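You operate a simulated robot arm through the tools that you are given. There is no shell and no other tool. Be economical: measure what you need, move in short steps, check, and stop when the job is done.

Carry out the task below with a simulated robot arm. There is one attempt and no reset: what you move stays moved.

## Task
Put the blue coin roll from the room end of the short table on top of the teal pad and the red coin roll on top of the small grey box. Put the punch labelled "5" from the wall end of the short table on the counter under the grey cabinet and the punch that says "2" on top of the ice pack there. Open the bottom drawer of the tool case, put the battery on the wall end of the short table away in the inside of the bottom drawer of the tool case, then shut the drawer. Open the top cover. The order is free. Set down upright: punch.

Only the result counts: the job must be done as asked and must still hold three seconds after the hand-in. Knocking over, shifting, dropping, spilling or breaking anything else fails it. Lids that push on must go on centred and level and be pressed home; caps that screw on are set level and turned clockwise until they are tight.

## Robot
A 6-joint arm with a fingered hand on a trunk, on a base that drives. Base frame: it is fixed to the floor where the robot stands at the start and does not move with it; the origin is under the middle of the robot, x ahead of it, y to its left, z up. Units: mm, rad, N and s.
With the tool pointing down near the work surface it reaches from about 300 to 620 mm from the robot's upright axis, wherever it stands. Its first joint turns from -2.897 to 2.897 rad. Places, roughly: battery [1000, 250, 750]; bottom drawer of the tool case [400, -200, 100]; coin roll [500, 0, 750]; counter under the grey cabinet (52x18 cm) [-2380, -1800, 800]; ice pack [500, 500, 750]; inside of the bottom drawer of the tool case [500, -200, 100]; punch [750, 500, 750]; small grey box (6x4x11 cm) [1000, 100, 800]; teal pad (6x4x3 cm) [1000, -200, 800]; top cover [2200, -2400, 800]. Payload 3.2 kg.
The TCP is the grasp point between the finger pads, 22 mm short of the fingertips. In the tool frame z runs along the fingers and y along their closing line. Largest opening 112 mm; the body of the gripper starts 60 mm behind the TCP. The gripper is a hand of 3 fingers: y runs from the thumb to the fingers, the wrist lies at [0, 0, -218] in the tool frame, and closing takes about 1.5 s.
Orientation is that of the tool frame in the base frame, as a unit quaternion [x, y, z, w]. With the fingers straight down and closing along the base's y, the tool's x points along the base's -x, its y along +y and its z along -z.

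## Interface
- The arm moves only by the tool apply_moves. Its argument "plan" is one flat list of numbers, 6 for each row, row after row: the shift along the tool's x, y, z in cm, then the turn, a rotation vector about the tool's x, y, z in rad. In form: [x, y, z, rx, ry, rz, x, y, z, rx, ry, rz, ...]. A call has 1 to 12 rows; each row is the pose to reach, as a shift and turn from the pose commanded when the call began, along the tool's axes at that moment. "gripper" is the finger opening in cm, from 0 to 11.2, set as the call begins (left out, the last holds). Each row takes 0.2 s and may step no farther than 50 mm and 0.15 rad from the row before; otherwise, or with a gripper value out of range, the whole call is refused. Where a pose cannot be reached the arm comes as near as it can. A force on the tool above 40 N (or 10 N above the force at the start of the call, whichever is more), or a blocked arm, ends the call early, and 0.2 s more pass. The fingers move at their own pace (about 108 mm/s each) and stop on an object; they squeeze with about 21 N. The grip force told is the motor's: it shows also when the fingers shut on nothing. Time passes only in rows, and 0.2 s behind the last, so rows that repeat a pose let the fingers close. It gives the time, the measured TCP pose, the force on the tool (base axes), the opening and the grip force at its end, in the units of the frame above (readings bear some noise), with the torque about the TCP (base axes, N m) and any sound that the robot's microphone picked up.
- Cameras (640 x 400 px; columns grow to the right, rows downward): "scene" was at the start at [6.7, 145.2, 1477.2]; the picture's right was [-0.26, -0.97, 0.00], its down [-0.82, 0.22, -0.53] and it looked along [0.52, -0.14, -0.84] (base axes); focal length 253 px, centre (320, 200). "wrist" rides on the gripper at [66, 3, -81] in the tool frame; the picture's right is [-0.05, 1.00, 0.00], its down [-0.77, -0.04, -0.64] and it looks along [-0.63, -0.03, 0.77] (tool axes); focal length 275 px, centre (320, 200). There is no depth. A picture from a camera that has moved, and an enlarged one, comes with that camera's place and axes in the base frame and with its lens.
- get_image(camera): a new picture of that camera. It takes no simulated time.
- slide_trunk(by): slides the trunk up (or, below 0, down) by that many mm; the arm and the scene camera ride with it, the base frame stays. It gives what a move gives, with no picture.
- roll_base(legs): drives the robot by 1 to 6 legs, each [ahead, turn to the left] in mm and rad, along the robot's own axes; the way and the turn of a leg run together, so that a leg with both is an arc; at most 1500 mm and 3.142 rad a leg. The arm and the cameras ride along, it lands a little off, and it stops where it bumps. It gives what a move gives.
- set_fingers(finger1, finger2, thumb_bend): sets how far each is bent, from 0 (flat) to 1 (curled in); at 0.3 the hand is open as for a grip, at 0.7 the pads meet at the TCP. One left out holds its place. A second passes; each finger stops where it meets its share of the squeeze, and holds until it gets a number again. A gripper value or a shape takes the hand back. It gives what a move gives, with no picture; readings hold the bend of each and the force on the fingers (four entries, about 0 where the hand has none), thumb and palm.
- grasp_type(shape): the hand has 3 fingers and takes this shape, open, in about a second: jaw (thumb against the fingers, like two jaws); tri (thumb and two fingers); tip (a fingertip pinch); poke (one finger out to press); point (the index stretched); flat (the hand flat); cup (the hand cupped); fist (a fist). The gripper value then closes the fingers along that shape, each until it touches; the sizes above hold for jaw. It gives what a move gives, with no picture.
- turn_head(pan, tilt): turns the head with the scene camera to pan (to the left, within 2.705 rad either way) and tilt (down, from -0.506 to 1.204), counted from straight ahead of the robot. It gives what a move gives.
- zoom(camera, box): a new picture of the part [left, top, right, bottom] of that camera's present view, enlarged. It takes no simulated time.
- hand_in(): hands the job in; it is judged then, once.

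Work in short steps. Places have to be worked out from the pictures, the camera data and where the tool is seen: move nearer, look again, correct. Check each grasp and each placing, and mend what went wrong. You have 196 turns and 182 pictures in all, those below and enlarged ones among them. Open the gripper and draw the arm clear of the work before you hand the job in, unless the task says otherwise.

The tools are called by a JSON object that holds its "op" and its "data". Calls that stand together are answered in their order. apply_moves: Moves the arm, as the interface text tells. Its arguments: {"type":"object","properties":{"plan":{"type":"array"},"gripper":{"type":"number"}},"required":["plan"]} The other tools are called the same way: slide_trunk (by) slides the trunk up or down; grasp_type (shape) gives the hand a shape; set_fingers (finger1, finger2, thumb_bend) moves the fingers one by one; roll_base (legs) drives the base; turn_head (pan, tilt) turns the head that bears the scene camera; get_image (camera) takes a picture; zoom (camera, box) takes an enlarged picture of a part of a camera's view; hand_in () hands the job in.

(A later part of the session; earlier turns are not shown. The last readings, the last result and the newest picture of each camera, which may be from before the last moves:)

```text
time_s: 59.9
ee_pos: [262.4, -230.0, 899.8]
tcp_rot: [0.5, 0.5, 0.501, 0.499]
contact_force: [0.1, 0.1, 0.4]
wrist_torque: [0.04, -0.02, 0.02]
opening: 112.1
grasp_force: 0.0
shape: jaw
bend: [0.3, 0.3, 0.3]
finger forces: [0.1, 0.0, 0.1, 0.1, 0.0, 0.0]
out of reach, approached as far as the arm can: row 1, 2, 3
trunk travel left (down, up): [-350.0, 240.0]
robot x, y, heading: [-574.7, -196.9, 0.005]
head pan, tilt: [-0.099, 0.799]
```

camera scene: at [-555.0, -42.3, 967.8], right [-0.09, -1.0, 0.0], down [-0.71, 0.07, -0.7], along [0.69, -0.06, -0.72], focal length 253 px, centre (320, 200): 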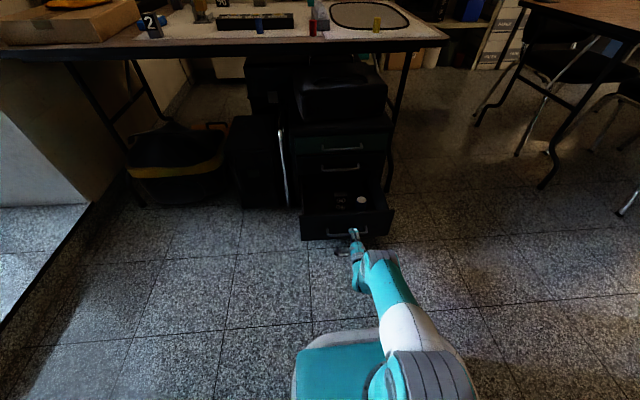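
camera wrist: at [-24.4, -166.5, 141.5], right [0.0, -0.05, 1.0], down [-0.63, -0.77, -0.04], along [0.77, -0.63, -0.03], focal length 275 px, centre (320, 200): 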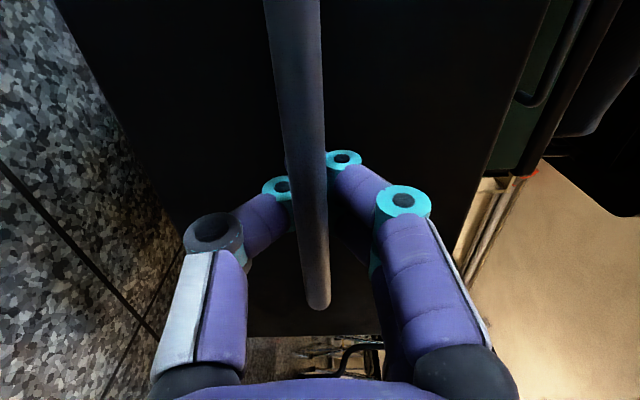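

Maximum reach is about 839 mm to the TCP. I roll the hand on so the camera is on top, retract, and point it down so that it looks back at my base front to measure it.

{"op": "apply_moves", "data": {"plan": [0, 0, -3, 0, 0, 0.14, 0, 0, -6, 0, 0, 0.28, 0, 0, -9, 0, 0, 0.42, 0, 0, -12, 0, 0, 0.56, 0, 0, -15, 0, 0, 0.7, 0, 0, -18, 0, 0, 0.84, 0, 0, -21, 0, 0, 0.98, 0, 0, -24, 0, 0, 1.12, 0, 0, -27, 0, 0, 1.26, 0, 0, -30, 0, 0, 1.4, 0, 0, -32, 0, 0, 1.571]}}

{"op": "get_image", "data": {"camera": "wrist"}}

```text
refused: row 11 steps farther than a row can; nothing moved
```

```text
148 pictures are left
camera wrist: at [181.6, -164.8, 901.7], right [0.0, -0.05, 1.0], down [-0.63, -0.77, -0.04], along [0.77, -0.63, -0.03], focal length 275 px, centre (320, 200)
```

wrist: 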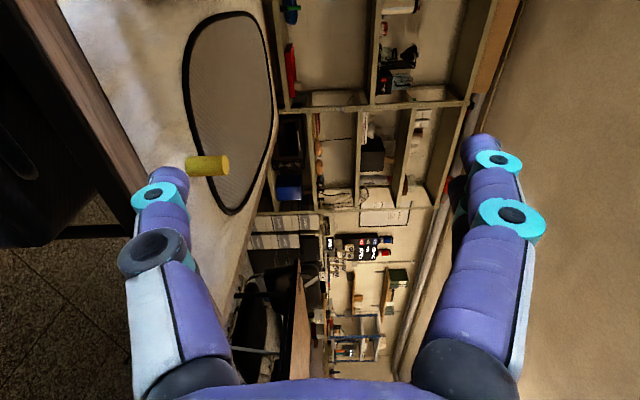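

Row 11 turned too far, so I send it again with smaller turns and then pitch the hand down.

{"op": "apply_moves", "data": {"plan": [0, 0, -3, 0, 0, 0.14, 0, 0, -6, 0, 0, 0.28, 0, 0, -9, 0, 0, 0.42, 0, 0, -12, 0, 0, 0.56, 0, 0, -15, 0, 0, 0.7, 0, 0, -18, 0, 0, 0.84, 0, 0, -21, 0, 0, 0.98, 0, 0, -24, 0, 0, 1.12, 0, 0, -27, 0, 0, 1.27, 0, 0, -30, 0, 0, 1.42, 0, 0, -32, 0, 0, 1.571]}}

{"op": "apply_moves", "data": {"plan": [0, 0, 0, 0, -0.14, 0, 0, 0, 0, 0, -0.28, 0, 0, 0, 0, 0, -0.42, 0, 0, 0, 0, 0, -0.56, 0, 0, 0, 0, 0, -0.7, 0, 0, 0, 0, 0, -0.84, 0, 0, 0, 0, 0, -0.98, 0, 0, 0, 0, 0, -1.12, 0, 0, 0, 0, 0, -1.26, 0, 0, 0, 0, 0, -1.4, 0]}}

{"op": "get_image", "data": {"camera": "wrist"}}

```text
refused: row 11 steps farther than a row can; nothing moved
```

```text
time_s: 62.1
ee_pos: [68.1, -281.8, 879.8]
tcp_rot: [0.703, 0.075, 0.077, 0.703]
contact_force: [-0.3, -0.1, -0.3]
wrist_torque: [-0.02, -0.01, 0.02]
opening: 111.8
grasp_force: 0.1
shape: jaw
bend: [0.3, 0.3, 0.3]
finger forces: [0.0, 0.0, 0.1, 0.0, 0.0, 0.0]
out of reach, approached as far as the arm can: row 1, 2, 3, 4, 5, 6, 7, 8, 9, 10
trunk travel left (down, up): [-350.0, 240.0]
robot x, y, heading: [-572.6, -201.1, 0.005]
head pan, tilt: [-0.099, 0.799]
```

```text
147 pictures are left
camera wrist: at [114.9, -189.6, 883.2], right [-0.05, -0.01, 1.0], down [-0.89, 0.46, -0.04], along [-0.46, -0.89, -0.03], focal length 275 px, centre (320, 200)
```

wrist: 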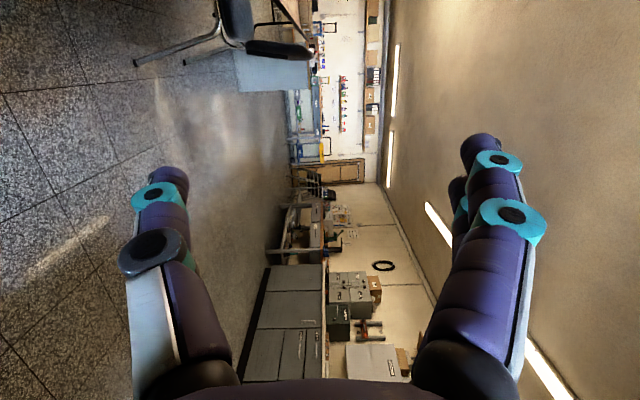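

The roll was refused by a hair and the hand yawed instead. I turn it back.

{"op": "apply_moves", "data": {"plan": [0, 0, 0, 0, 0.14, 0, 0, 0, 0, 0, 0.28, 0, 0, 0, 0, 0, 0.42, 0, 0, 0, 0, 0, 0.56, 0, 0, 0, 0, 0, 0.7, 0, 0, 0, 0, 0, 0.84, 0, 0, 0, 0, 0, 0.98, 0, 0, 0, 0, 0, 1.12, 0, 0, 0, 0, 0, 1.26, 0, 0, 0, 0, 0, 1.4, 0]}}

{"op": "apply_moves", "data": {"plan": [0, 0, 0, 0, 0, 0.14, 0, 0, 0, 0, 0, 0.28, 0, 0, 0, 0, 0, 0.42, 0, 0, 0, 0, 0, 0.56, 0, 0, 0, 0, 0, 0.7, 0, 0, 0, 0, 0, 0.84, 0, 0, 0, 0, 0, 0.98, 0, 0, 0, 0, 0, 1.12, 0, 0, 0, 0, 0, 1.26, 0, 0, 0, 0, 0, 1.4, 0, 0, 0, 0, 0, 1.5, 0, 0, 0, 0, 0, 1.57]}}

```text
time_s: 64.3
ee_pos: [127.2, -182.1, 944.5]
tcp_rot: [0.551, 0.471, 0.446, 0.524]
contact_force: [1.2, -0.3, 0.2]
wrist_torque: [0.01, -0.01, -0.02]
opening: 112.0
grasp_force: 0.1
shape: jaw
bend: [0.3, 0.3, 0.3]
finger forces: [0.0, 0.0, 0.0, 0.1, 0.0, 0.1]
out of reach, approached as far as the arm can: row 7, 8, 9, 10
trunk travel left (down, up): [-350.0, 240.0]
robot x, y, heading: [-574.4, -202.1, 0.006]
head pan, tilt: [-0.099, 0.799]
```

```text
time_s: 66.9
ee_pos: [221.3, -153.7, 1010.5]
tcp_rot: [0.725, -0.058, 0.684, 0.055]
contact_force: [0.1, 0.0, 0.2]
wrist_torque: [-0.02, -0.01, -0.03]
opening: 112.1
grasp_force: 0.0
shape: jaw
bend: [0.3, 0.3, 0.3]
finger forces: [0.0, 0.0, 0.1, 0.1, 0.0, 0.0]
out of reach, approached as far as the arm can: row 4, 5, 6, 7, 8, 9, 10, 11, 12
trunk travel left (down, up): [-350.0, 240.0]
robot x, y, heading: [-575.7, -201.8, 0.005]
head pan, tilt: [-0.099, 0.799]
```

Orientation is nearly camera-up; I correct it and retract, then in a separate call pitch down.

{"op": "apply_moves", "data": {"plan": [0, 0, -4, 0.05, 0.02, 0, 0, 0, -8, 0.1, 0.04, 0, 0, 0.5, -12, 0.16, 0.058, 0, 0, 1, -16, 0.16, 0.058, 0, 0, 2, -20, 0.16, 0.058, 0, 0, 3, -24, 0.16, 0.058, 0, 0, 4, -28, 0.16, 0.058, 0, 0, 4, -31, 0.16, 0.058, 0]}}

{"op": "apply_moves", "data": {"plan": [0, 0, 0, 0, -0.14, 0, 0, 0, 0, 0, -0.28, 0, 0, 0, 0, 0, -0.42, 0, 0, 0, 0, 0, -0.56, 0, 0, 0, 0, 0, -0.7, 0, 0, 0, 0, 0, -0.84, 0, 0, 0, 0, 0, -0.98, 0, 0, 0, 0, 0, -1.12, 0, 0, 0, 0, 0, -1.26, 0, 0, 0, 0, 0, -1.4, 0, 0, 0, 0, 0, -1.5, 0, 0, 0, 0, 0, -1.57, 0]}}

{"op": "get_image", "data": {"camera": "wrist"}}

```text
time_s: 68.7
ee_pos: [-116.3, -147.4, 1178.4]
tcp_rot: [0.719, 0.0, 0.695, 0.002]
contact_force: [-0.2, -0.3, -0.3]
wrist_torque: [0.01, -0.01, 0.05]
opening: 112.1
grasp_force: 0.1
shape: jaw
bend: [0.3, 0.3, 0.3]
finger forces: [0.1, 0.0, 0.1, 0.0, 0.0, 0.1]
out of reach, approached as far as the arm can: row 1, 2, 3, 4, 5, 6, 7, 8
trunk travel left (down, up): [-350.0, 240.0]
robot x, y, heading: [-573.3, -201.5, 0.007]
head pan, tilt: [-0.099, 0.799]
```

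```text
time_s: 71.3
ee_pos: [-82.1, -60.3, 1069.7]
tcp_rot: [0.988, -0.017, 0.146, -0.046]
contact_force: [0.9, 1.6, -1.3]
wrist_torque: [-0.12, 0.1, -0.01]
opening: 112.1
grasp_force: 0.0
shape: jaw
bend: [0.3, 0.3, 0.3]
finger forces: [0.0, 0.0, 0.1, 0.0, 0.1, 0.0]
out of reach, approached as far as the arm can: row 7, 8, 9, 10, 11, 12
trunk travel left (down, up): [-350.0, 240.0]
robot x, y, heading: [-574.0, -200.4, 0.006]
head pan, tilt: [-0.099, 0.799]
```

```text
146 pictures are left
camera wrist: at [-43.4, -74.8, 1164.7], right [-0.06, -0.99, -0.11], down [-0.92, 0.02, 0.39], along [-0.38, 0.13, -0.92], focal length 275 px, centre (320, 200)
```

wrist: 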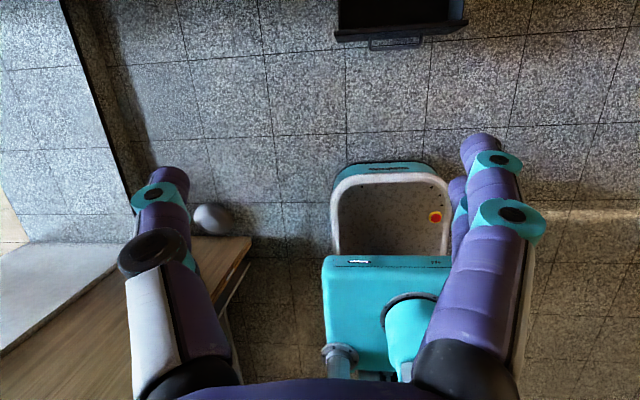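

I see the base's front edge and the open drawer below it. I bring the hand to a forward, slightly drooped, camera-up pose for working over the table.

{"op": "apply_moves", "data": {"plan": [0.7, 1.75, 2.4, -0.007, 0.125, -0.011, 1.4, 3.5, 4.8, -0.014, 0.25, -0.022, 2.1, 5.25, 7.2, -0.021, 0.376, -0.033, 2.8, 7, 9.6, -0.028, 0.502, -0.043, 3.6, 8.75, 12, -0.035, 0.628, -0.054, 4.3, 10.5, 14.4, -0.041, 0.753, -0.065, 5, 12.2, 17, -0.048, 0.878, -0.075, 5.7, 14, 19.4, -0.055, 1.004, -0.086, 5.7, 14, 19.4, -0.055, 1.004, -0.086]}}

{"op": "roll_base", "data": {"legs": [[0, 0.94], [515, 0], [0, -0.945], [200, 0]]}}

{"op": "get_image", "data": {"camera": "wrist"}}

{"op": "turn_head", "data": {"pan": 0.0, "tilt": 0.8}}

{"op": "get_image", "data": {"camera": "scene"}}

```text
time_s: 73.3
ee_pos: [-277.9, -145.8, 1310.1]
tcp_rot: [0.866, -0.012, 0.5, 0.01]
contact_force: [-0.7, -0.7, -0.3]
wrist_torque: [0.02, -0.07, 0.02]
opening: 111.8
grasp_force: 0.0
shape: jaw
bend: [0.3, 0.3, 0.3]
finger forces: [0.1, 0.1, 0.0, 0.0, 0.0, 0.1]
out of reach, approached as far as the arm can: row 1, 2, 3, 4, 5, 6, 7, 8, 9
trunk travel left (down, up): [-350.0, 240.0]
robot x, y, heading: [-575.3, -200.5, 0.007]
head pan, tilt: [-0.099, 0.799]
```

```text
time_s: 82.3
ee_pos: [222.7, 273.5, 1309.8]
tcp_rot: [0.867, -0.012, 0.498, 0.01]
contact_force: [-0.2, -1.0, -0.4]
wrist_torque: [0.0, -0.01, -0.03]
opening: 112.0
grasp_force: 0.0
shape: jaw
bend: [0.3, 0.3, 0.3]
finger forces: [0.0, 0.0, 0.0, 0.0, 0.0, 0.0]
trunk travel left (down, up): [-350.0, 240.0]
robot x, y, heading: [-75.4, 216.8, 0.009]
head pan, tilt: [-0.099, 0.799]
```

```text
145 pictures are left
camera wrist: at [184.7, 270.4, 1407.7], right [-0.05, -1.0, -0.03], down [-0.94, 0.06, -0.35], along [0.35, 0.01, -0.94], focal length 275 px, centre (320, 200)
```

wrist: 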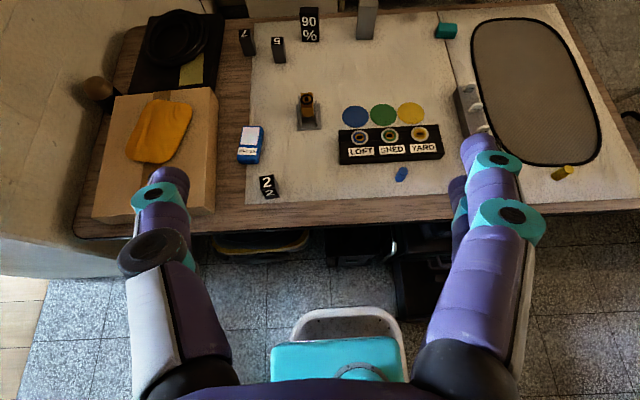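

```text
time_s: 83.0
ee_pos: [221.0, 272.4, 1309.4]
tcp_rot: [0.867, -0.011, 0.498, 0.01]
contact_force: [0.4, -0.2, -0.1]
wrist_torque: [0.03, 0.01, 0.02]
opening: 111.9
grasp_force: 0.1
shape: jaw
bend: [0.3, 0.3, 0.3]
finger forces: [0.0, 0.0, 0.0, 0.0, 0.0, 0.0]
trunk travel left (down, up): [-350.0, 240.0]
robot x, y, heading: [-76.8, 221.1, 0.008]
head pan, tilt: [0.0, 0.799]
```

```text
144 pictures are left
camera scene: at [-57.5, 384.3, 1317.8], right [0.01, -1.0, 0.0], down [-0.72, 0.0, -0.7], along [0.7, 0.0, -0.72], focal length 253 px, centre (320, 200)
```

scene: 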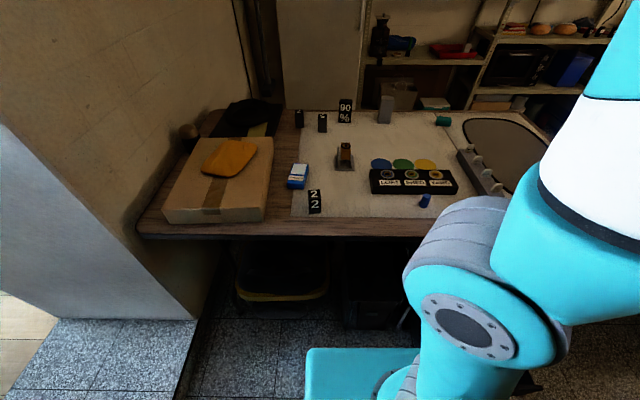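

The +180° roll pushes a wrist joint to its limit (poses become unreachable). I unwind the roll and will try camera-up by rolling the other way.

{"op": "apply_moves", "data": {"plan": [0, 0, 0, 0, 0, -0.14, 0, 0, 0, 0, 0, -0.28, 0, 0, 0, 0, 0, -0.42, 0, 0, 0, 0, 0, -0.56, 0, 0, 0, 0, 0, -0.7, 0, 0, 0, 0, 0, -0.84, 0, 0, 0, 0, 0, -0.98, 0, 0, 0, 0, 0, -1.12, 0, 0, 0, 0, 0, -1.26, 0, 0, 0, 0, 0, -1.4, 0, 0, 0, 0, 0, -1.5, 0, 0, 0, 0, 0, -1.57]}}

{"op": "apply_moves", "data": {"plan": [0, 0, 0, 0, 0, -0.14, 0, 0, 0, 0, 0, -0.28, 0, 0, 0, 0, 0, -0.42, 0, 0, 0, 0, 0, -0.56, 0, 0, 0, 0, 0, -0.7, 0, 0, 0, 0, 0, -0.84, 0, 0, 0, 0, 0, -0.98, 0, 0, 0, 0, 0, -1.12, 0, 0, 0, 0, 0, -1.26, 0, 0, 0, 0, 0, -1.4, 0, 0, 0, 0, 0, -1.5, 0, 0, 0, 0, 0, -1.57]}}

{"op": "get_image", "data": {"camera": "scene"}}

```text
time_s: 85.6
ee_pos: [220.1, 272.7, 1309.3]
tcp_rot: [0.621, 0.605, 0.345, 0.36]
contact_force: [0.1, -0.6, -0.3]
wrist_torque: [0.01, 0.01, -0.02]
opening: 112.0
grasp_force: 0.0
shape: jaw
bend: [0.3, 0.3, 0.3]
finger forces: [0.1, 0.0, 0.0, 0.0, 0.1, 0.1]
trunk travel left (down, up): [-350.0, 240.0]
robot x, y, heading: [-81.0, 220.3, 0.008]
head pan, tilt: [0.0, 0.799]
```

```text
time_s: 88.2
ee_pos: [221.9, 272.1, 1310.8]
tcp_rot: [0.011, 0.866, -0.01, 0.499]
contact_force: [0.2, -0.8, 0.2]
wrist_torque: [-0.02, 0.0, 0.01]
opening: 112.0
grasp_force: 0.0
shape: jaw
bend: [0.3, 0.3, 0.3]
finger forces: [0.0, 0.1, 0.0, 0.0, 0.0, 0.0]
trunk travel left (down, up): [-350.0, 240.0]
robot x, y, heading: [-78.0, 217.8, 0.012]
head pan, tilt: [0.0, 0.799]
```

```text
143 pictures are left
camera scene: at [-57.5, 384.3, 1317.8], right [0.01, -1.0, 0.0], down [-0.72, 0.0, -0.7], along [0.7, 0.0, -0.72], focal length 253 px, centre (320, 200)
```

scene: 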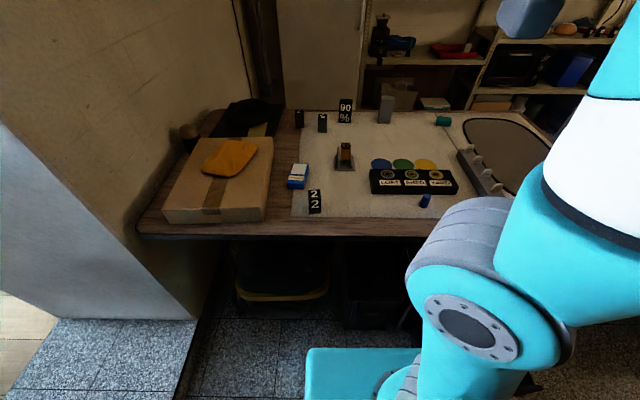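

Unrolled. I move down and out to a comfortable pose, then roll the other way.

{"op": "apply_moves", "data": {"plan": [1.5, -0.5, 4, 0, 0, 0, 3, -1, 8, 0, 0, 0, 4.5, -1.5, 12, 0, 0, 0, 6, -2, 16, 0, 0, 0, 7.5, -2.5, 20, 0, 0, 0, 9, -3, 24, 0, 0, 0, 10.5, -3.5, 28, 0, 0, 0, 12, -4, 32, 0, 0, 0, 13.5, -4.5, 36, 0, 0, 0, 15, -5, 40, 0, 0, 0, 16.2, -5.5, 44, 0, 0, 0]}}

{"op": "apply_moves", "data": {"plan": [0, 0, 0, 0, 0, -0.14, 0, 0, 0, 0, 0, -0.28, 0, 0, 0, 0, 0, -0.42, 0, 0, 0, 0, 0, -0.56, 0, 0, 0, 0, 0, -0.7, 0, 0, 0, 0, 0, -0.84, 0, 0, 0, 0, 0, -0.98, 0, 0, 0, 0, 0, -1.12, 0, 0, 0, 0, 0, -1.26, 0, 0, 0, 0, 0, -1.4, 0, 0, 0, 0, 0, -1.5, 0, 0, 0, 0, 0, -1.57]}}

{"op": "apply_moves", "data": {"plan": [0, 0, 0, 0, 0, -0.14, 0, 0, 0, 0, 0, -0.28, 0, 0, 0, 0, 0, -0.42, 0, 0, 0, 0, 0, -0.56, 0, 0, 0, 0, 0, -0.7, 0, 0, 0, 0, 0, -0.84, 0, 0, 0, 0, 0, -0.98, 0, 0, 0, 0, 0, -1.12, 0, 0, 0, 0, 0, -1.26, 0, 0, 0, 0, 0, -1.4, 0, 0, 0, 0, 0, -1.5, 0, 0, 0, 0, 0, -1.57]}}

{"op": "get_image", "data": {"camera": "wrist"}}

```text
time_s: 90.6
ee_pos: [321.9, 264.2, 1292.3]
tcp_rot: [0.013, 0.867, -0.01, 0.498]
contact_force: [-0.1, 0.1, 0.2]
wrist_torque: [-0.02, -0.02, -0.03]
opening: 111.9
grasp_force: 0.1
shape: jaw
bend: [0.3, 0.3, 0.3]
finger forces: [0.1, 0.0, 0.0, 0.0, 0.0, 0.0]
out of reach, approached as far as the arm can: row 1, 2, 3, 4, 5, 6, 7, 8, 9, 10, 11
trunk travel left (down, up): [-350.0, 240.0]
robot x, y, heading: [-78.1, 218.9, 0.002]
head pan, tilt: [0.0, 0.799]
```

```text
time_s: 93.2
ee_pos: [311.3, 310.7, 1228.8]
tcp_rot: [-0.598, 0.622, -0.364, 0.35]
contact_force: [0.7, 0.2, 0.0]
wrist_torque: [0.01, -0.01, 0.0]
opening: 112.2
grasp_force: 0.1
shape: jaw
bend: [0.3, 0.3, 0.3]
finger forces: [0.0, 0.0, 0.0, 0.1, 0.0, 0.0]
out of reach, approached as far as the arm can: row 2, 3, 4, 5, 6, 7, 8, 9, 10, 11, 12
trunk travel left (down, up): [-350.0, 240.0]
robot x, y, heading: [-75.7, 220.1, 0.007]
head pan, tilt: [0.0, 0.799]
```

```text
time_s: 95.8
ee_pos: [385.2, 290.0, 980.3]
tcp_rot: [0.844, -0.019, 0.536, -0.006]
contact_force: [-0.2, 0.0, -1.1]
wrist_torque: [-0.02, -0.01, 0.0]
opening: 111.8
grasp_force: 0.1
shape: jaw
bend: [0.3, 0.3, 0.3]
finger forces: [0.0, 0.0, 0.0, 0.0, 0.0, 0.1]
out of reach, approached as far as the arm can: row 1, 2, 3, 4, 5, 6, 7, 8, 9, 10, 11, 12
trunk travel left (down, up): [-350.0, 240.0]
robot x, y, heading: [-75.6, 218.9, 0.007]
head pan, tilt: [0.0, 0.799]
```

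```text
142 pictures are left
camera wrist: at [340.5, 284.7, 1074.2], right [-0.05, -1.0, -0.07], down [-0.9, 0.07, -0.42], along [0.43, 0.05, -0.9], focal length 275 px, centre (320, 200)
```

wrist: 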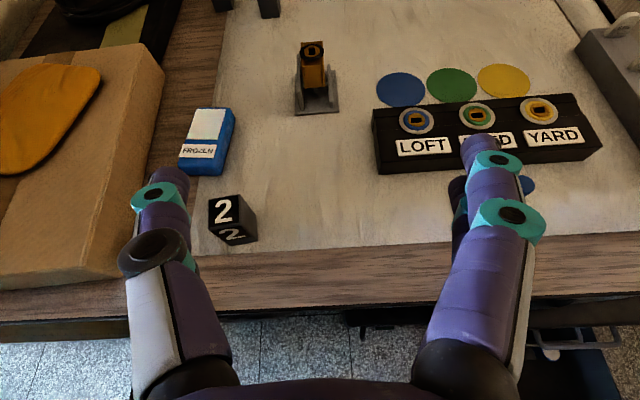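

Rolling this way it came back toward the commanded pose with the camera up. I test that it is free to move normally now.

{"op": "apply_moves", "data": {"plan": [-0.3, 1.5, 3.5, 0.003, 0.04, -0.01, -0.6, 3, 7, 0.006, 0.08, -0.02, -0.9, 4.5, 10.5, 0.01, 0.12, -0.03, -1.3, 6, 14, 0.013, 0.168, -0.038, -1.3, 7, 16.1, 0.013, 0.168, -0.038]}}

{"op": "get_image", "data": {"camera": "wrist"}}

{"op": "get_image", "data": {"camera": "scene"}}

```text
time_s: 97.0
ee_pos: [532.6, 261.0, 934.2]
tcp_rot: [0.801, -0.011, 0.598, 0.013]
contact_force: [0.1, -0.1, 0.3]
wrist_torque: [-0.01, -0.01, 0.0]
opening: 112.0
grasp_force: 0.0
shape: jaw
bend: [0.3, 0.3, 0.3]
finger forces: [0.1, 0.1, 0.0, 0.0, 0.1, 0.1]
out of reach, approached as far as the arm can: row 3, 4, 5
trunk travel left (down, up): [-350.0, 240.0]
robot x, y, heading: [-78.9, 220.2, 0.01]
head pan, tilt: [0.0, 0.799]
```

```text
141 pictures are left
camera wrist: at [474.2, 258.9, 1020.8], right [-0.05, -1.0, -0.04], down [-0.83, 0.06, -0.56], along [0.56, 0.01, -0.83], focal length 275 px, centre (320, 200)
```

wrist: 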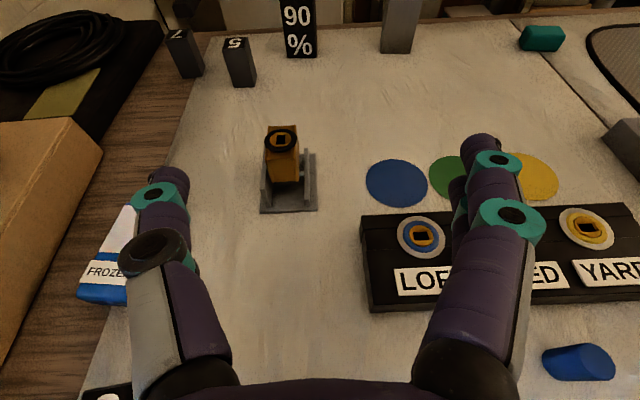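

```text
140 pictures are left
camera scene: at [-57.2, 384.2, 1317.8], right [0.01, -1.0, 0.0], down [-0.72, 0.0, -0.7], along [0.7, 0.0, -0.72], focal length 253 px, centre (320, 200)
```

scene: 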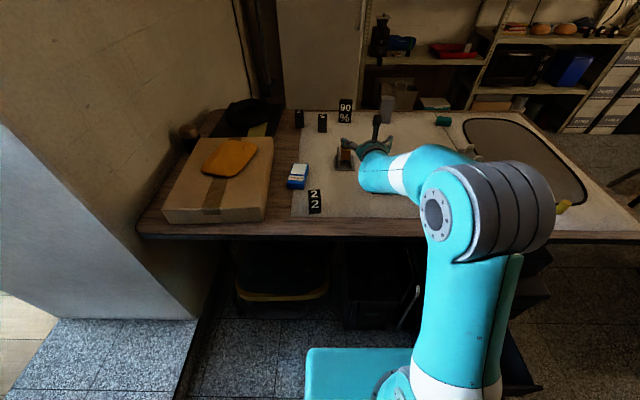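

{"op": "apply_moves", "data": {"plan": [-1.3, 1.3, 2.5, 0, 0, 0, -2.6, 2.6, 5, 0, 0, 0, -4, 4, 7.5, 0, 0, 0, -4, 4, 11, 0, 0, 0, -4, 4, 15, 0, 0, 0]}}

```text
time_s: 98.2
ee_pos: [686.6, 239.9, 870.7]
tcp_rot: [0.8, -0.009, 0.6, 0.01]
contact_force: [-0.3, -0.1, 0.5]
wrist_torque: [-0.01, 0.04, -0.01]
opening: 112.0
grasp_force: 0.1
shape: jaw
bend: [0.3, 0.3, 0.3]
finger forces: [0.0, 0.1, 0.0, 0.1, 0.0, 0.0]
out of reach, approached as far as the arm can: row 1, 2, 3, 4, 5
trunk travel left (down, up): [-350.0, 240.0]
robot x, y, heading: [-76.7, 214.7, 0.006]
head pan, tilt: [0.0, 0.799]
```

{"op": "apply_moves", "data": {"plan": [0, 0, 3, 0, 0, 0, 0.5, 0, 6, 0, 0, 0, 0.5, 0, 9, 0, 0, 0]}}

{"op": "get_image", "data": {"camera": "wrist"}}

{"op": "get_image", "data": {"camera": "scene"}}

```text
time_s: 99.0
ee_pos: [742.1, 239.7, 845.5]
tcp_rot: [0.795, -0.002, 0.606, 0.001]
contact_force: [0.7, -0.7, 0.5]
wrist_torque: [0.0, 0.0, -0.01]
opening: 111.8
grasp_force: 0.1
shape: jaw
bend: [0.3, 0.3, 0.3]
finger forces: [0.0, 0.0, 0.0, 0.1, 0.0, 0.0]
out of reach, approached as far as the arm can: row 2, 3
trunk travel left (down, up): [-350.0, 240.0]
robot x, y, heading: [-77.1, 217.1, 0.01]
head pan, tilt: [0.0, 0.799]
```

```text
139 pictures are left
camera wrist: at [681.3, 235.8, 930.9], right [-0.01, -1.0, -0.05], down [-0.82, 0.04, -0.57], along [0.58, 0.03, -0.82], focal length 275 px, centre (320, 200)
```

wrist: 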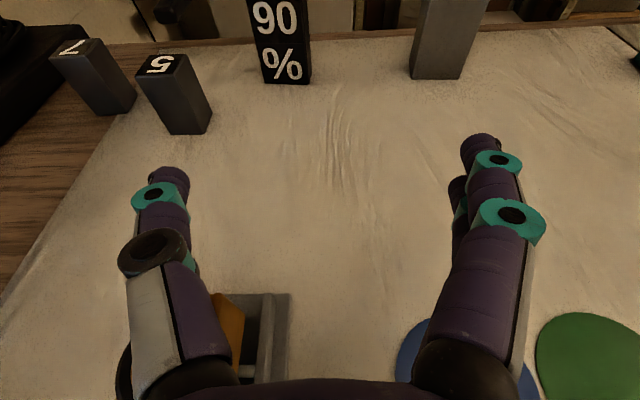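

```text
138 pictures are left
camera scene: at [-57.8, 384.3, 1317.8], right [0.01, -1.0, 0.0], down [-0.72, 0.0, -0.7], along [0.7, 0.0, -0.72], focal length 253 px, centre (320, 200)
```

scene: 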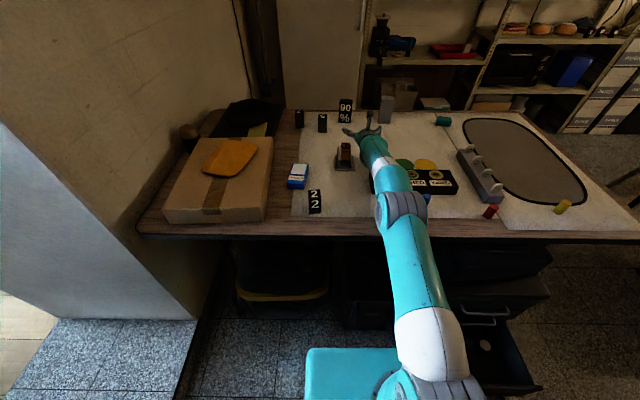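

At full stretch the camera-up pose works. I now look at the space below the table in front of my base (PC tower, bin).

{"op": "zoom", "data": {"camera": "scene", "box": [200, 220, 440, 370]}}

{"op": "turn_head", "data": {"pan": 0.3, "tilt": 1.2}}

{"op": "get_image", "data": {"camera": "scene"}}

```text
2.67 times, centred on (320, 295) of scene
camera zoom: at [-57.8, 384.3, 1317.8], right [0.01, -1.0, 0.0], down [-0.72, 0.0, -0.7], along [0.7, 0.0, -0.72], focal length 676 px, centre (320, -53)
```

zoom: 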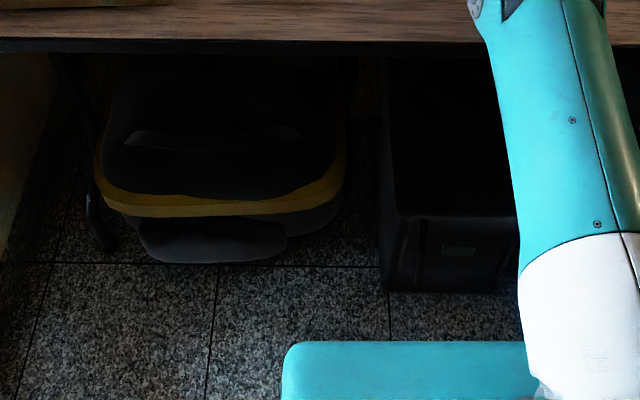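

```text
time_s: 99.8
ee_pos: [740.9, 239.4, 846.1]
tcp_rot: [0.796, -0.001, 0.605, 0.0]
contact_force: [-0.7, 0.0, -0.5]
wrist_torque: [0.01, 0.04, -0.02]
opening: 112.3
grasp_force: 0.1
shape: jaw
bend: [0.3, 0.3, 0.3]
finger forces: [0.0, 0.1, 0.0, 0.0, 0.1, 0.1]
trunk travel left (down, up): [-350.0, 240.0]
robot x, y, heading: [-75.3, 222.3, 0.01]
head pan, tilt: [0.3, 1.201]
```

```text
136 pictures are left
camera scene: at [-84.7, 400.6, 1290.1], right [0.3, -0.95, 0.0], down [-0.89, -0.28, -0.36], along [0.35, 0.11, -0.93], focal length 253 px, centre (320, 200)
```

scene: 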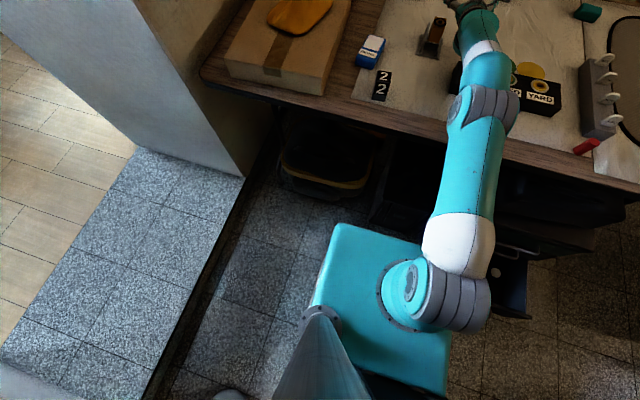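

Views under the table show free floor behind it (fridge and shelf are about 1 m beyond), so I can work the far objects from behind. I raise and unroll the hand back to its standard roll.

{"op": "apply_moves", "data": {"plan": [4, 0, -2, 0, 0, 0, 7.7, 0, -4, 0, 0, 0.1, 9.6, 0, -6, 0, 0, 0.2, 9.6, 0, -6, 0, 0, 0.34, 9.6, 0, -6, 0, 0, 0.48, 9.6, 0, -6, 0, 0, 0.62, 9.6, 0, -6, 0, 0, 0.76, 9.6, 0, -6, 0, 0, 0.9, 9.6, 0, -6, 0, 0, 1.04, 9.6, 0, -6, 0, 0, 1.18, 9.6, 0, -6, 0, 0, 1.32, 9.6, 0, -6, 0, 0, 1.46]}}

{"op": "apply_moves", "data": {"plan": [0, 0, 0, 0, 0, 0.14, 0, 0, 0, 0, 0, 0.28, 0, 0, 0, 0, 0, 0.42, 0, 0, 0, 0, 0, 0.56, 0, 0, 0, 0, 0, 0.7, 0, 0, 0, 0, 0, 0.84, 0, 0, 0, 0, 0, 0.98, 0, 0, 0, 0, 0, 1.12, 0, 0, 0, 0, 0, 1.26, 0, 0, 0, 0, 0, 1.4, 0, 0, 0, 0, 0, 1.54, 0, 0, 0, 0, 0, 1.68]}}

{"op": "get_image", "data": {"camera": "wrist"}}

```text
time_s: 102.4
ee_pos: [708.0, 240.3, 951.6]
tcp_rot: [0.592, -0.533, 0.45, -0.403]
contact_force: [0.4, 0.5, 0.1]
wrist_torque: [-0.02, -0.02, 0.0]
opening: 112.0
grasp_force: 0.0
shape: jaw
bend: [0.3, 0.3, 0.3]
finger forces: [0.1, 0.0, 0.0, 0.0, 0.1, 0.0]
out of reach, approached as far as the arm can: row 1, 2, 3, 4, 5, 6, 7, 8, 9
trunk travel left (down, up): [-350.0, 240.0]
robot x, y, heading: [-76.8, 217.6, 0.007]
head pan, tilt: [0.3, 1.201]
```

```text
time_s: 105.0
ee_pos: [708.5, 238.7, 949.7]
tcp_rot: [0.002, 0.797, 0.001, 0.604]
contact_force: [-0.3, -0.6, -0.5]
wrist_torque: [-0.03, -0.01, -0.03]
opening: 112.0
grasp_force: 0.1
shape: jaw
bend: [0.3, 0.3, 0.3]
finger forces: [0.1, 0.0, 0.0, 0.0, 0.1, 0.0]
trunk travel left (down, up): [-350.0, 240.0]
robot x, y, heading: [-75.3, 220.3, 0.004]
head pan, tilt: [0.3, 1.201]
```

```text
135 pictures are left
camera wrist: at [612.4, 241.8, 908.7], right [0.02, 1.0, 0.05], down [-0.41, -0.04, 0.91], along [0.91, -0.03, 0.4], focal length 275 px, centre (320, 200)
```

wrist: 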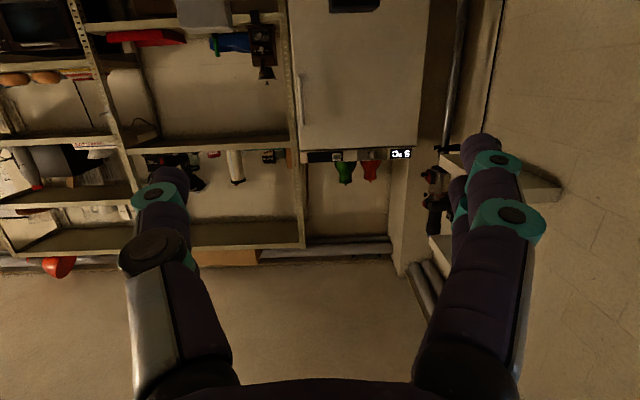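

Standard roll again. I raise the trunk and bring the hand to straight down above the near part of the table, to do punch 2 and the ice pack first.

{"op": "slide_trunk", "data": {"by": 175}}

{"op": "apply_moves", "data": {"plan": [0.7, 0, -2.4, 0, 0.13, 0, 1.3, 0, -4.8, 0, 0.26, 0, 2, 0, -7.2, 0, 0.39, 0, 2.7, 0, -9.6, 0, 0.52, 0, 3.3, 0, -12, 0, 0.65, 0, 4, 0, -14.4, 0, 0.78, 0, 4.7, 0, -16.8, 0, 0.91, 0, 5.4, 0, -19.2, 0, 1.04, 0, 6, 0, -21.6, 0, 1.17, 0, 6.7, 0, -24, 0, 1.3, 0]}}

{"op": "get_image", "data": {"camera": "wrist"}}

```text
time_s: 107.0
ee_pos: [708.1, 239.5, 1126.1]
tcp_rot: [0.002, 0.797, -0.001, 0.605]
contact_force: [0.4, 0.0, 0.5]
wrist_torque: [0.0, -0.01, 0.04]
opening: 111.7
grasp_force: 0.1
shape: jaw
bend: [0.3, 0.3, 0.3]
finger forces: [0.0, 0.0, 0.0, 0.0, 0.0, 0.1]
trunk travel left (down, up): [-525.0, 65.0]
robot x, y, heading: [-75.2, 219.8, 0.011]
head pan, tilt: [0.3, 1.201]
```

```text
time_s: 109.2
ee_pos: [458.8, 242.8, 1123.0]
tcp_rot: [0.003, 1.0, 0.002, 0.004]
contact_force: [-0.3, -0.3, -0.4]
wrist_torque: [0.0, 0.02, -0.01]
opening: 111.8
grasp_force: 0.0
shape: jaw
bend: [0.3, 0.3, 0.3]
finger forces: [0.0, 0.0, 0.0, 0.0, 0.0, 0.0]
out of reach, approached as far as the arm can: row 10
trunk travel left (down, up): [-525.0, 65.0]
robot x, y, heading: [-77.4, 222.1, 0.003]
head pan, tilt: [0.3, 1.201]
```

```text
134 pictures are left
camera wrist: at [391.9, 244.3, 1202.8], right [0.05, 1.0, 0.01], down [0.77, -0.04, 0.64], along [0.64, -0.03, -0.77], focal length 275 px, centre (320, 200)
```

wrist: 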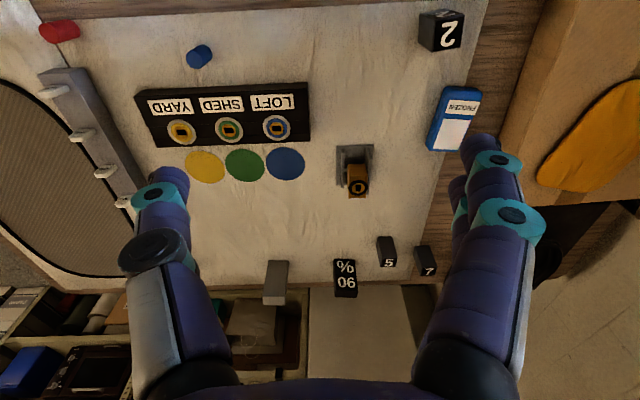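

I drive 100 mm ahead, then move the hand above punch 2.

{"op": "roll_base", "data": {"legs": [[100, 0]]}}

{"op": "apply_moves", "data": {"plan": [1.5, 2.5, 2.9, 0, 0, 0, 3, 5, 5.8, 0, 0, 0, 4.5, 7.5, 8.7, 0, 0, 0, 6, 10, 11.6, 0, 0, 0, 7.5, 12.5, 14.5, 0, 0, 0, 9, 15.5, 17.3, 0, 0, 0, 9.9, 15.7, 20, 0, 0, 0]}}

{"op": "get_image", "data": {"camera": "wrist"}}

```text
time_s: 110.4
ee_pos: [562.9, 243.3, 1122.7]
tcp_rot: [0.003, 1.0, 0.002, 0.004]
contact_force: [-0.2, -0.1, 0.6]
wrist_torque: [0.02, 0.02, 0.0]
opening: 111.9
grasp_force: 0.1
shape: jaw
bend: [0.3, 0.3, 0.3]
finger forces: [0.0, 0.0, 0.0, 0.1, 0.0, 0.0]
trunk travel left (down, up): [-525.0, 65.0]
robot x, y, heading: [23.1, 221.9, 0.007]
head pan, tilt: [0.3, 1.201]
```

```text
time_s: 112.0
ee_pos: [463.0, 403.5, 920.8]
tcp_rot: [0.003, 1.0, 0.002, 0.003]
contact_force: [0.7, 0.4, 0.0]
wrist_torque: [-0.01, 0.0, -0.02]
opening: 111.9
grasp_force: 0.0
shape: jaw
bend: [0.3, 0.3, 0.3]
finger forces: [0.0, 0.0, 0.0, 0.1, 0.1, 0.0]
trunk travel left (down, up): [-525.0, 65.0]
robot x, y, heading: [25.9, 220.2, 0.011]
head pan, tilt: [0.3, 1.201]
```

```text
133 pictures are left
camera wrist: at [395.2, 404.3, 1000.9], right [0.05, 1.0, 0.01], down [0.77, -0.04, 0.64], along [0.64, -0.03, -0.77], focal length 275 px, centre (320, 200)
```

wrist: 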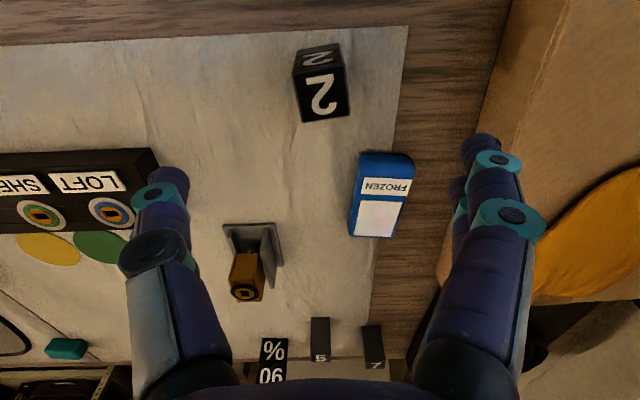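

Punch 2 is a block of about 30×30 mm with its top near z≈815, at about (459, 403). I descend over it and close.

{"op": "apply_moves", "data": {"plan": [0.4, 0, 4, 0, 0, 0, 0.4, 0, 8, 0, 0, 0, 0.4, 0, 11, 0, 0, 0, 0.4, 0, 12.9, 0, 0, 0]}}

{"op": "get_image", "data": {"camera": "wrist"}}

```text
time_s: 113.0
ee_pos: [459.8, 402.5, 791.9]
tcp_rot: [0.003, 1.0, 0.003, 0.003]
contact_force: [0.4, 0.2, 0.0]
wrist_torque: [0.03, 0.01, 0.0]
opening: 111.9
grasp_force: 0.1
shape: jaw
bend: [0.3, 0.3, 0.3]
finger forces: [0.1, 0.0, 0.0, 0.0, 0.1, 0.0]
trunk travel left (down, up): [-525.0, 65.0]
robot x, y, heading: [25.8, 220.2, 0.009]
head pan, tilt: [0.3, 1.201]
```

```text
132 pictures are left
camera wrist: at [393.1, 404.2, 871.4], right [0.05, 1.0, 0.01], down [0.77, -0.04, 0.64], along [0.64, -0.03, -0.77], focal length 275 px, centre (320, 200)
```

wrist: 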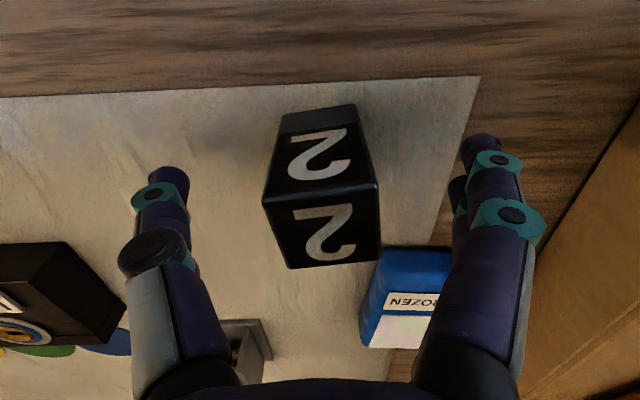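

Well placed. I lower 8 mm more and close.

{"op": "apply_moves", "data": {"plan": [0, 0, 0.8, 0, 0, 0, 0, 0, 0.8, 0, 0, 0, 0, 0, 0.8, 0, 0, 0, 0, 0, 0.8, 0, 0, 0, 0, 0, 0.8, 0, 0, 0, 0, 0, 0.8, 0, 0, 0, 0, 0, 0.8, 0, 0, 0, 0, 0, 0.8, 0, 0, 0], "gripper": 0}}

{"op": "get_image", "data": {"camera": "wrist"}}

```text
time_s: 114.8
ee_pos: [460.3, 403.0, 785.5]
tcp_rot: [0.003, 1.0, 0.003, 0.003]
contact_force: [-0.8, -0.2, -0.1]
wrist_torque: [0.01, -0.01, -0.04]
opening: 31.4
grasp_force: 21.5
shape: jaw
bend: [0.73, 0.73, 0.7]
finger forces: [9.6, 9.3, 0.1, 0.0, 18.7, 0.0]
trunk travel left (down, up): [-525.0, 65.0]
robot x, y, heading: [32.2, 217.4, 0.01]
head pan, tilt: [0.3, 1.201]
```

```text
131 pictures are left
camera wrist: at [393.6, 404.3, 865.1], right [0.05, 1.0, 0.01], down [0.77, -0.04, 0.64], along [0.64, -0.03, -0.77], focal length 275 px, centre (320, 200)
```

wrist: 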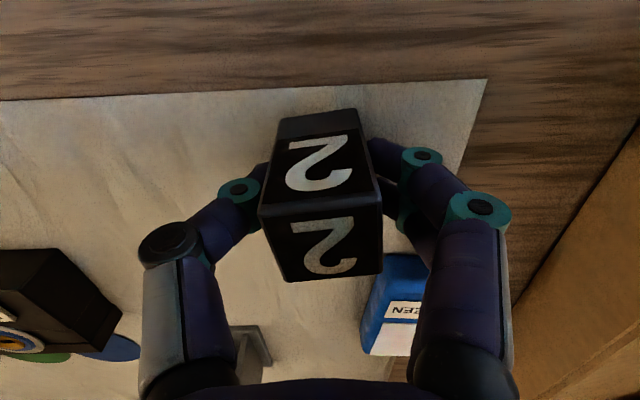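

Gripped at 31 mm. I lift 70 mm and carry it above the ice pack.

{"op": "apply_moves", "data": {"plan": [0, 0, -3, 0, 0, 0, 0, 0, -7, 0, 0, 0, -3.5, 1.5, -7, 0, 0, 0, -7, 3, -7, 0, 0, 0, -10.5, 4.7, -7, 0, 0, 0, -12.7, 5.7, -7, 0, 0, 0, -12.7, 5.7, -7, 0, 0, 0]}}

{"op": "get_image", "data": {"camera": "wrist"}}

{"op": "turn_head", "data": {"pan": 0.2, "tilt": 0.9}}

{"op": "zoom", "data": {"camera": "scene", "box": [220, 80, 420, 205]}}

```text
time_s: 116.4
ee_pos: [589.5, 459.0, 856.7]
tcp_rot: [0.002, 1.0, 0.002, 0.004]
contact_force: [0.3, -0.4, -4.2]
wrist_torque: [-0.03, 0.04, 0.03]
opening: 31.3
grasp_force: 21.4
shape: jaw
bend: [0.73, 0.73, 0.7]
finger forces: [9.6, 9.2, 0.0, 0.1, 18.9, 0.0]
trunk travel left (down, up): [-525.0, 65.0]
robot x, y, heading: [24.9, 216.8, 0.003]
head pan, tilt: [0.3, 1.201]
```

```text
130 pictures are left
camera wrist: at [522.2, 461.2, 936.3], right [0.05, 1.0, 0.01], down [0.77, -0.04, 0.64], along [0.64, -0.03, -0.77], focal length 275 px, centre (320, 200)
```

wrist: 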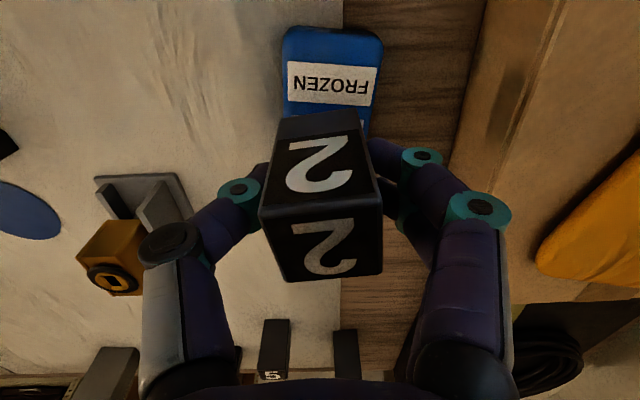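

```text
time_s: 117.2
ee_pos: [590.0, 459.0, 856.9]
tcp_rot: [0.002, 1.0, 0.003, 0.004]
contact_force: [-0.7, -0.2, -3.0]
wrist_torque: [-0.01, 0.0, 0.01]
opening: 31.7
grasp_force: 21.2
shape: jaw
bend: [0.73, 0.73, 0.7]
finger forces: [9.6, 9.2, 0.0, 0.1, 18.9, 0.1]
trunk travel left (down, up): [-525.0, 65.0]
robot x, y, heading: [27.5, 222.1, 0.012]
head pan, tilt: [0.201, 0.901]
```

```text
3.20 times, centred on (320, 142) of scene
camera zoom: at [39.0, 400.4, 1484.7], right [0.21, -0.98, 0.0], down [-0.77, -0.16, -0.62], along [0.61, 0.13, -0.78], focal length 811 px, centre (320, 384)
```

zoom: 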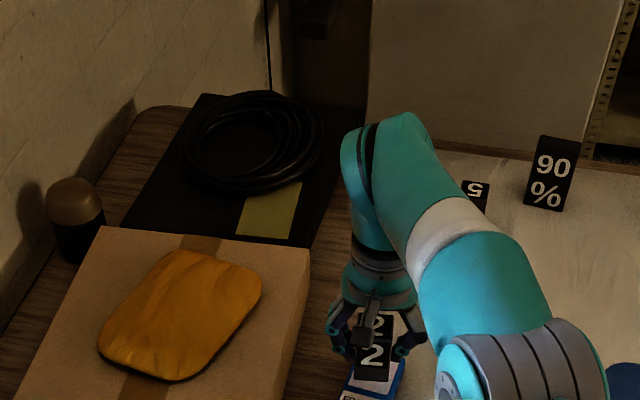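

The ice pack lies centred near (594, 465). I shift 6 mm and lower until contact.

{"op": "apply_moves", "data": {"plan": [-0.4, 0.6, 1.2, 0, 0, 0, -0.4, 0.6, 2.4, 0, 0, 0, -0.4, 0.6, 2.9, 0, 0, 0, -0.4, 0.6, 3.3, 0, 0, 0, -0.4, 0.6, 3.7, 0, 0, 0, -0.4, 0.6, 4.1, 0, 0, 0, -0.4, 0.6, 4.5, 0, 0, 0, -0.4, 0.6, 4.9, 0, 0, 0, -0.4, 0.6, 5.3, 0, 0, 0, -0.4, 0.6, 5.7, 0, 0, 0, -0.4, 0.6, 6.1, 0, 0, 0, -0.4, 0.6, 6.5, 0, 0, 0]}}

{"op": "get_image", "data": {"camera": "wrist"}}

```text
time_s: 119.8
ee_pos: [591.3, 465.7, 795.0]
tcp_rot: [0.003, 1.0, 0.004, 0.005]
contact_force: [0.8, -0.5, 30.0]
wrist_torque: [0.03, 0.04, 0.13]
opening: 34.3
grasp_force: 21.3
shape: jaw
bend: [0.75, 0.75, 0.72]
finger forces: [13.2, 12.4, 0.0, 0.0, 25.2, 0.0]
trunk travel left (down, up): [-525.0, 65.0]
robot x, y, heading: [27.1, 224.1, 0.01]
head pan, tilt: [0.201, 0.901]
```

```text
128 pictures are left
camera wrist: at [523.2, 467.1, 874.9], right [0.05, 1.0, 0.01], down [0.76, -0.04, 0.64], along [0.64, -0.03, -0.77], focal length 275 px, centre (320, 200)
```

wrist: 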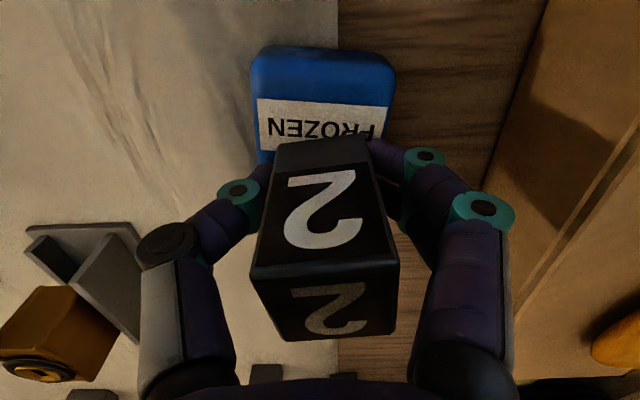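

Contact with 30 N: it stands on the pack (it slid up a bit in the grip). I ease up 2 mm, then open and look.

{"op": "apply_moves", "data": {"plan": [0, 0, -0.3, 0, 0, 0, 0, 0, -0.5, 0, 0, 0]}}

{"op": "apply_moves", "data": {"plan": [0, 0, 0, 0, 0, 0, 0, 0, 0, 0, 0, 0, 0, 0, 0, 0, 0, 0, 0, 0, 0, 0, 0, 0], "gripper": 8.5}}

{"op": "get_image", "data": {"camera": "wrist"}}

```text
time_s: 120.4
ee_pos: [591.5, 465.6, 796.5]
tcp_rot: [0.003, 1.0, 0.004, 0.002]
contact_force: [-2.8, 0.7, 5.4]
wrist_torque: [0.05, 0.02, 0.07]
opening: 33.9
grasp_force: 20.8
shape: jaw
bend: [0.74, 0.74, 0.71]
finger forces: [11.2, 10.6, 0.0, 0.1, 20.2, 0.0]
trunk travel left (down, up): [-525.0, 65.0]
robot x, y, heading: [26.3, 220.8, 0.012]
head pan, tilt: [0.201, 0.901]
```

```text
time_s: 121.4
ee_pos: [591.7, 464.7, 798.2]
tcp_rot: [0.003, 1.0, 0.004, 0.005]
contact_force: [-0.6, -0.1, -0.1]
wrist_torque: [-0.02, 0.03, 0.01]
opening: 84.6
grasp_force: 0.1
shape: jaw
bend: [0.63, 0.63, 0.59]
finger forces: [0.0, 0.0, 0.0, 0.0, 0.1, 0.1]
trunk travel left (down, up): [-525.0, 65.0]
robot x, y, heading: [25.4, 221.7, 0.015]
head pan, tilt: [0.201, 0.901]
```

```text
127 pictures are left
camera wrist: at [525.8, 466.9, 878.0], right [0.05, 1.0, 0.01], down [0.77, -0.05, 0.64], along [0.64, -0.03, -0.77], focal length 275 px, centre (320, 200)
```

wrist: 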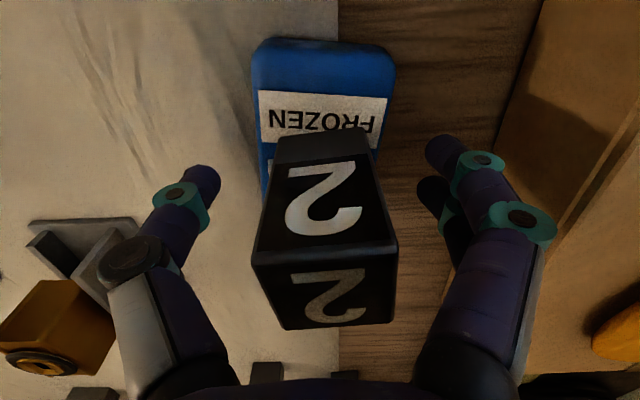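

It stands. I withdraw straight up and check.

{"op": "apply_moves", "data": {"plan": [0, 0, -3, 0, 0, 0, 0, 0, -7, 0, 0, 0, 0, 0, -11, 0, 0, 0, 0, 0, -15, 0, 0, 0, 2, 0, -18, 0, 0, 0], "gripper": 11.2}}

{"op": "get_image", "data": {"camera": "wrist"}}

{"op": "get_image", "data": {"camera": "scene"}}

```text
time_s: 122.6
ee_pos: [571.2, 463.1, 975.3]
tcp_rot: [0.004, 1.0, 0.004, 0.004]
contact_force: [-0.5, -0.6, 0.2]
wrist_torque: [0.01, -0.04, 0.0]
opening: 111.9
grasp_force: 0.1
shape: jaw
bend: [0.3, 0.3, 0.3]
finger forces: [0.0, 0.0, 0.0, 0.0, 0.1, 0.0]
out of reach, approached as far as the arm can: row 2, 3, 4, 5
trunk travel left (down, up): [-525.0, 65.0]
robot x, y, heading: [24.4, 219.7, 0.013]
head pan, tilt: [0.201, 0.901]
```

```text
126 pictures are left
camera wrist: at [504.2, 464.5, 1055.2], right [0.05, 1.0, 0.01], down [0.77, -0.05, 0.64], along [0.64, -0.03, -0.77], focal length 275 px, centre (320, 200)
```

wrist: 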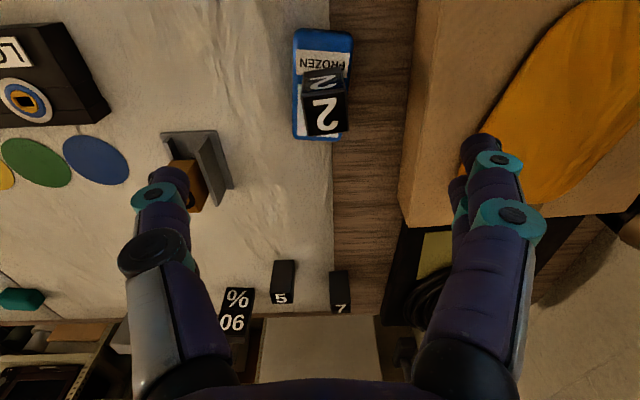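

```text
125 pictures are left
camera scene: at [38.0, 400.0, 1484.8], right [0.21, -0.98, 0.0], down [-0.77, -0.16, -0.62], along [0.61, 0.13, -0.78], focal length 253 px, centre (320, 200)
```

scene: 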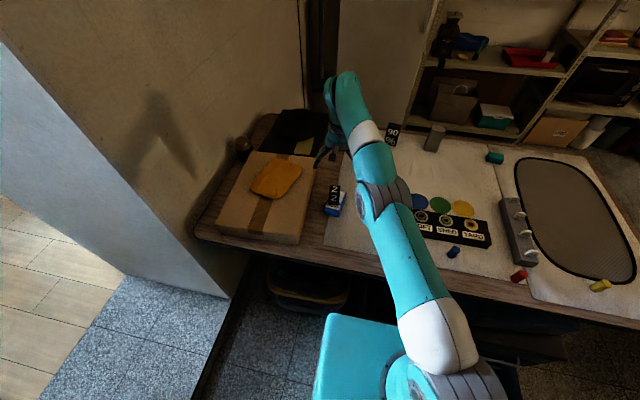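

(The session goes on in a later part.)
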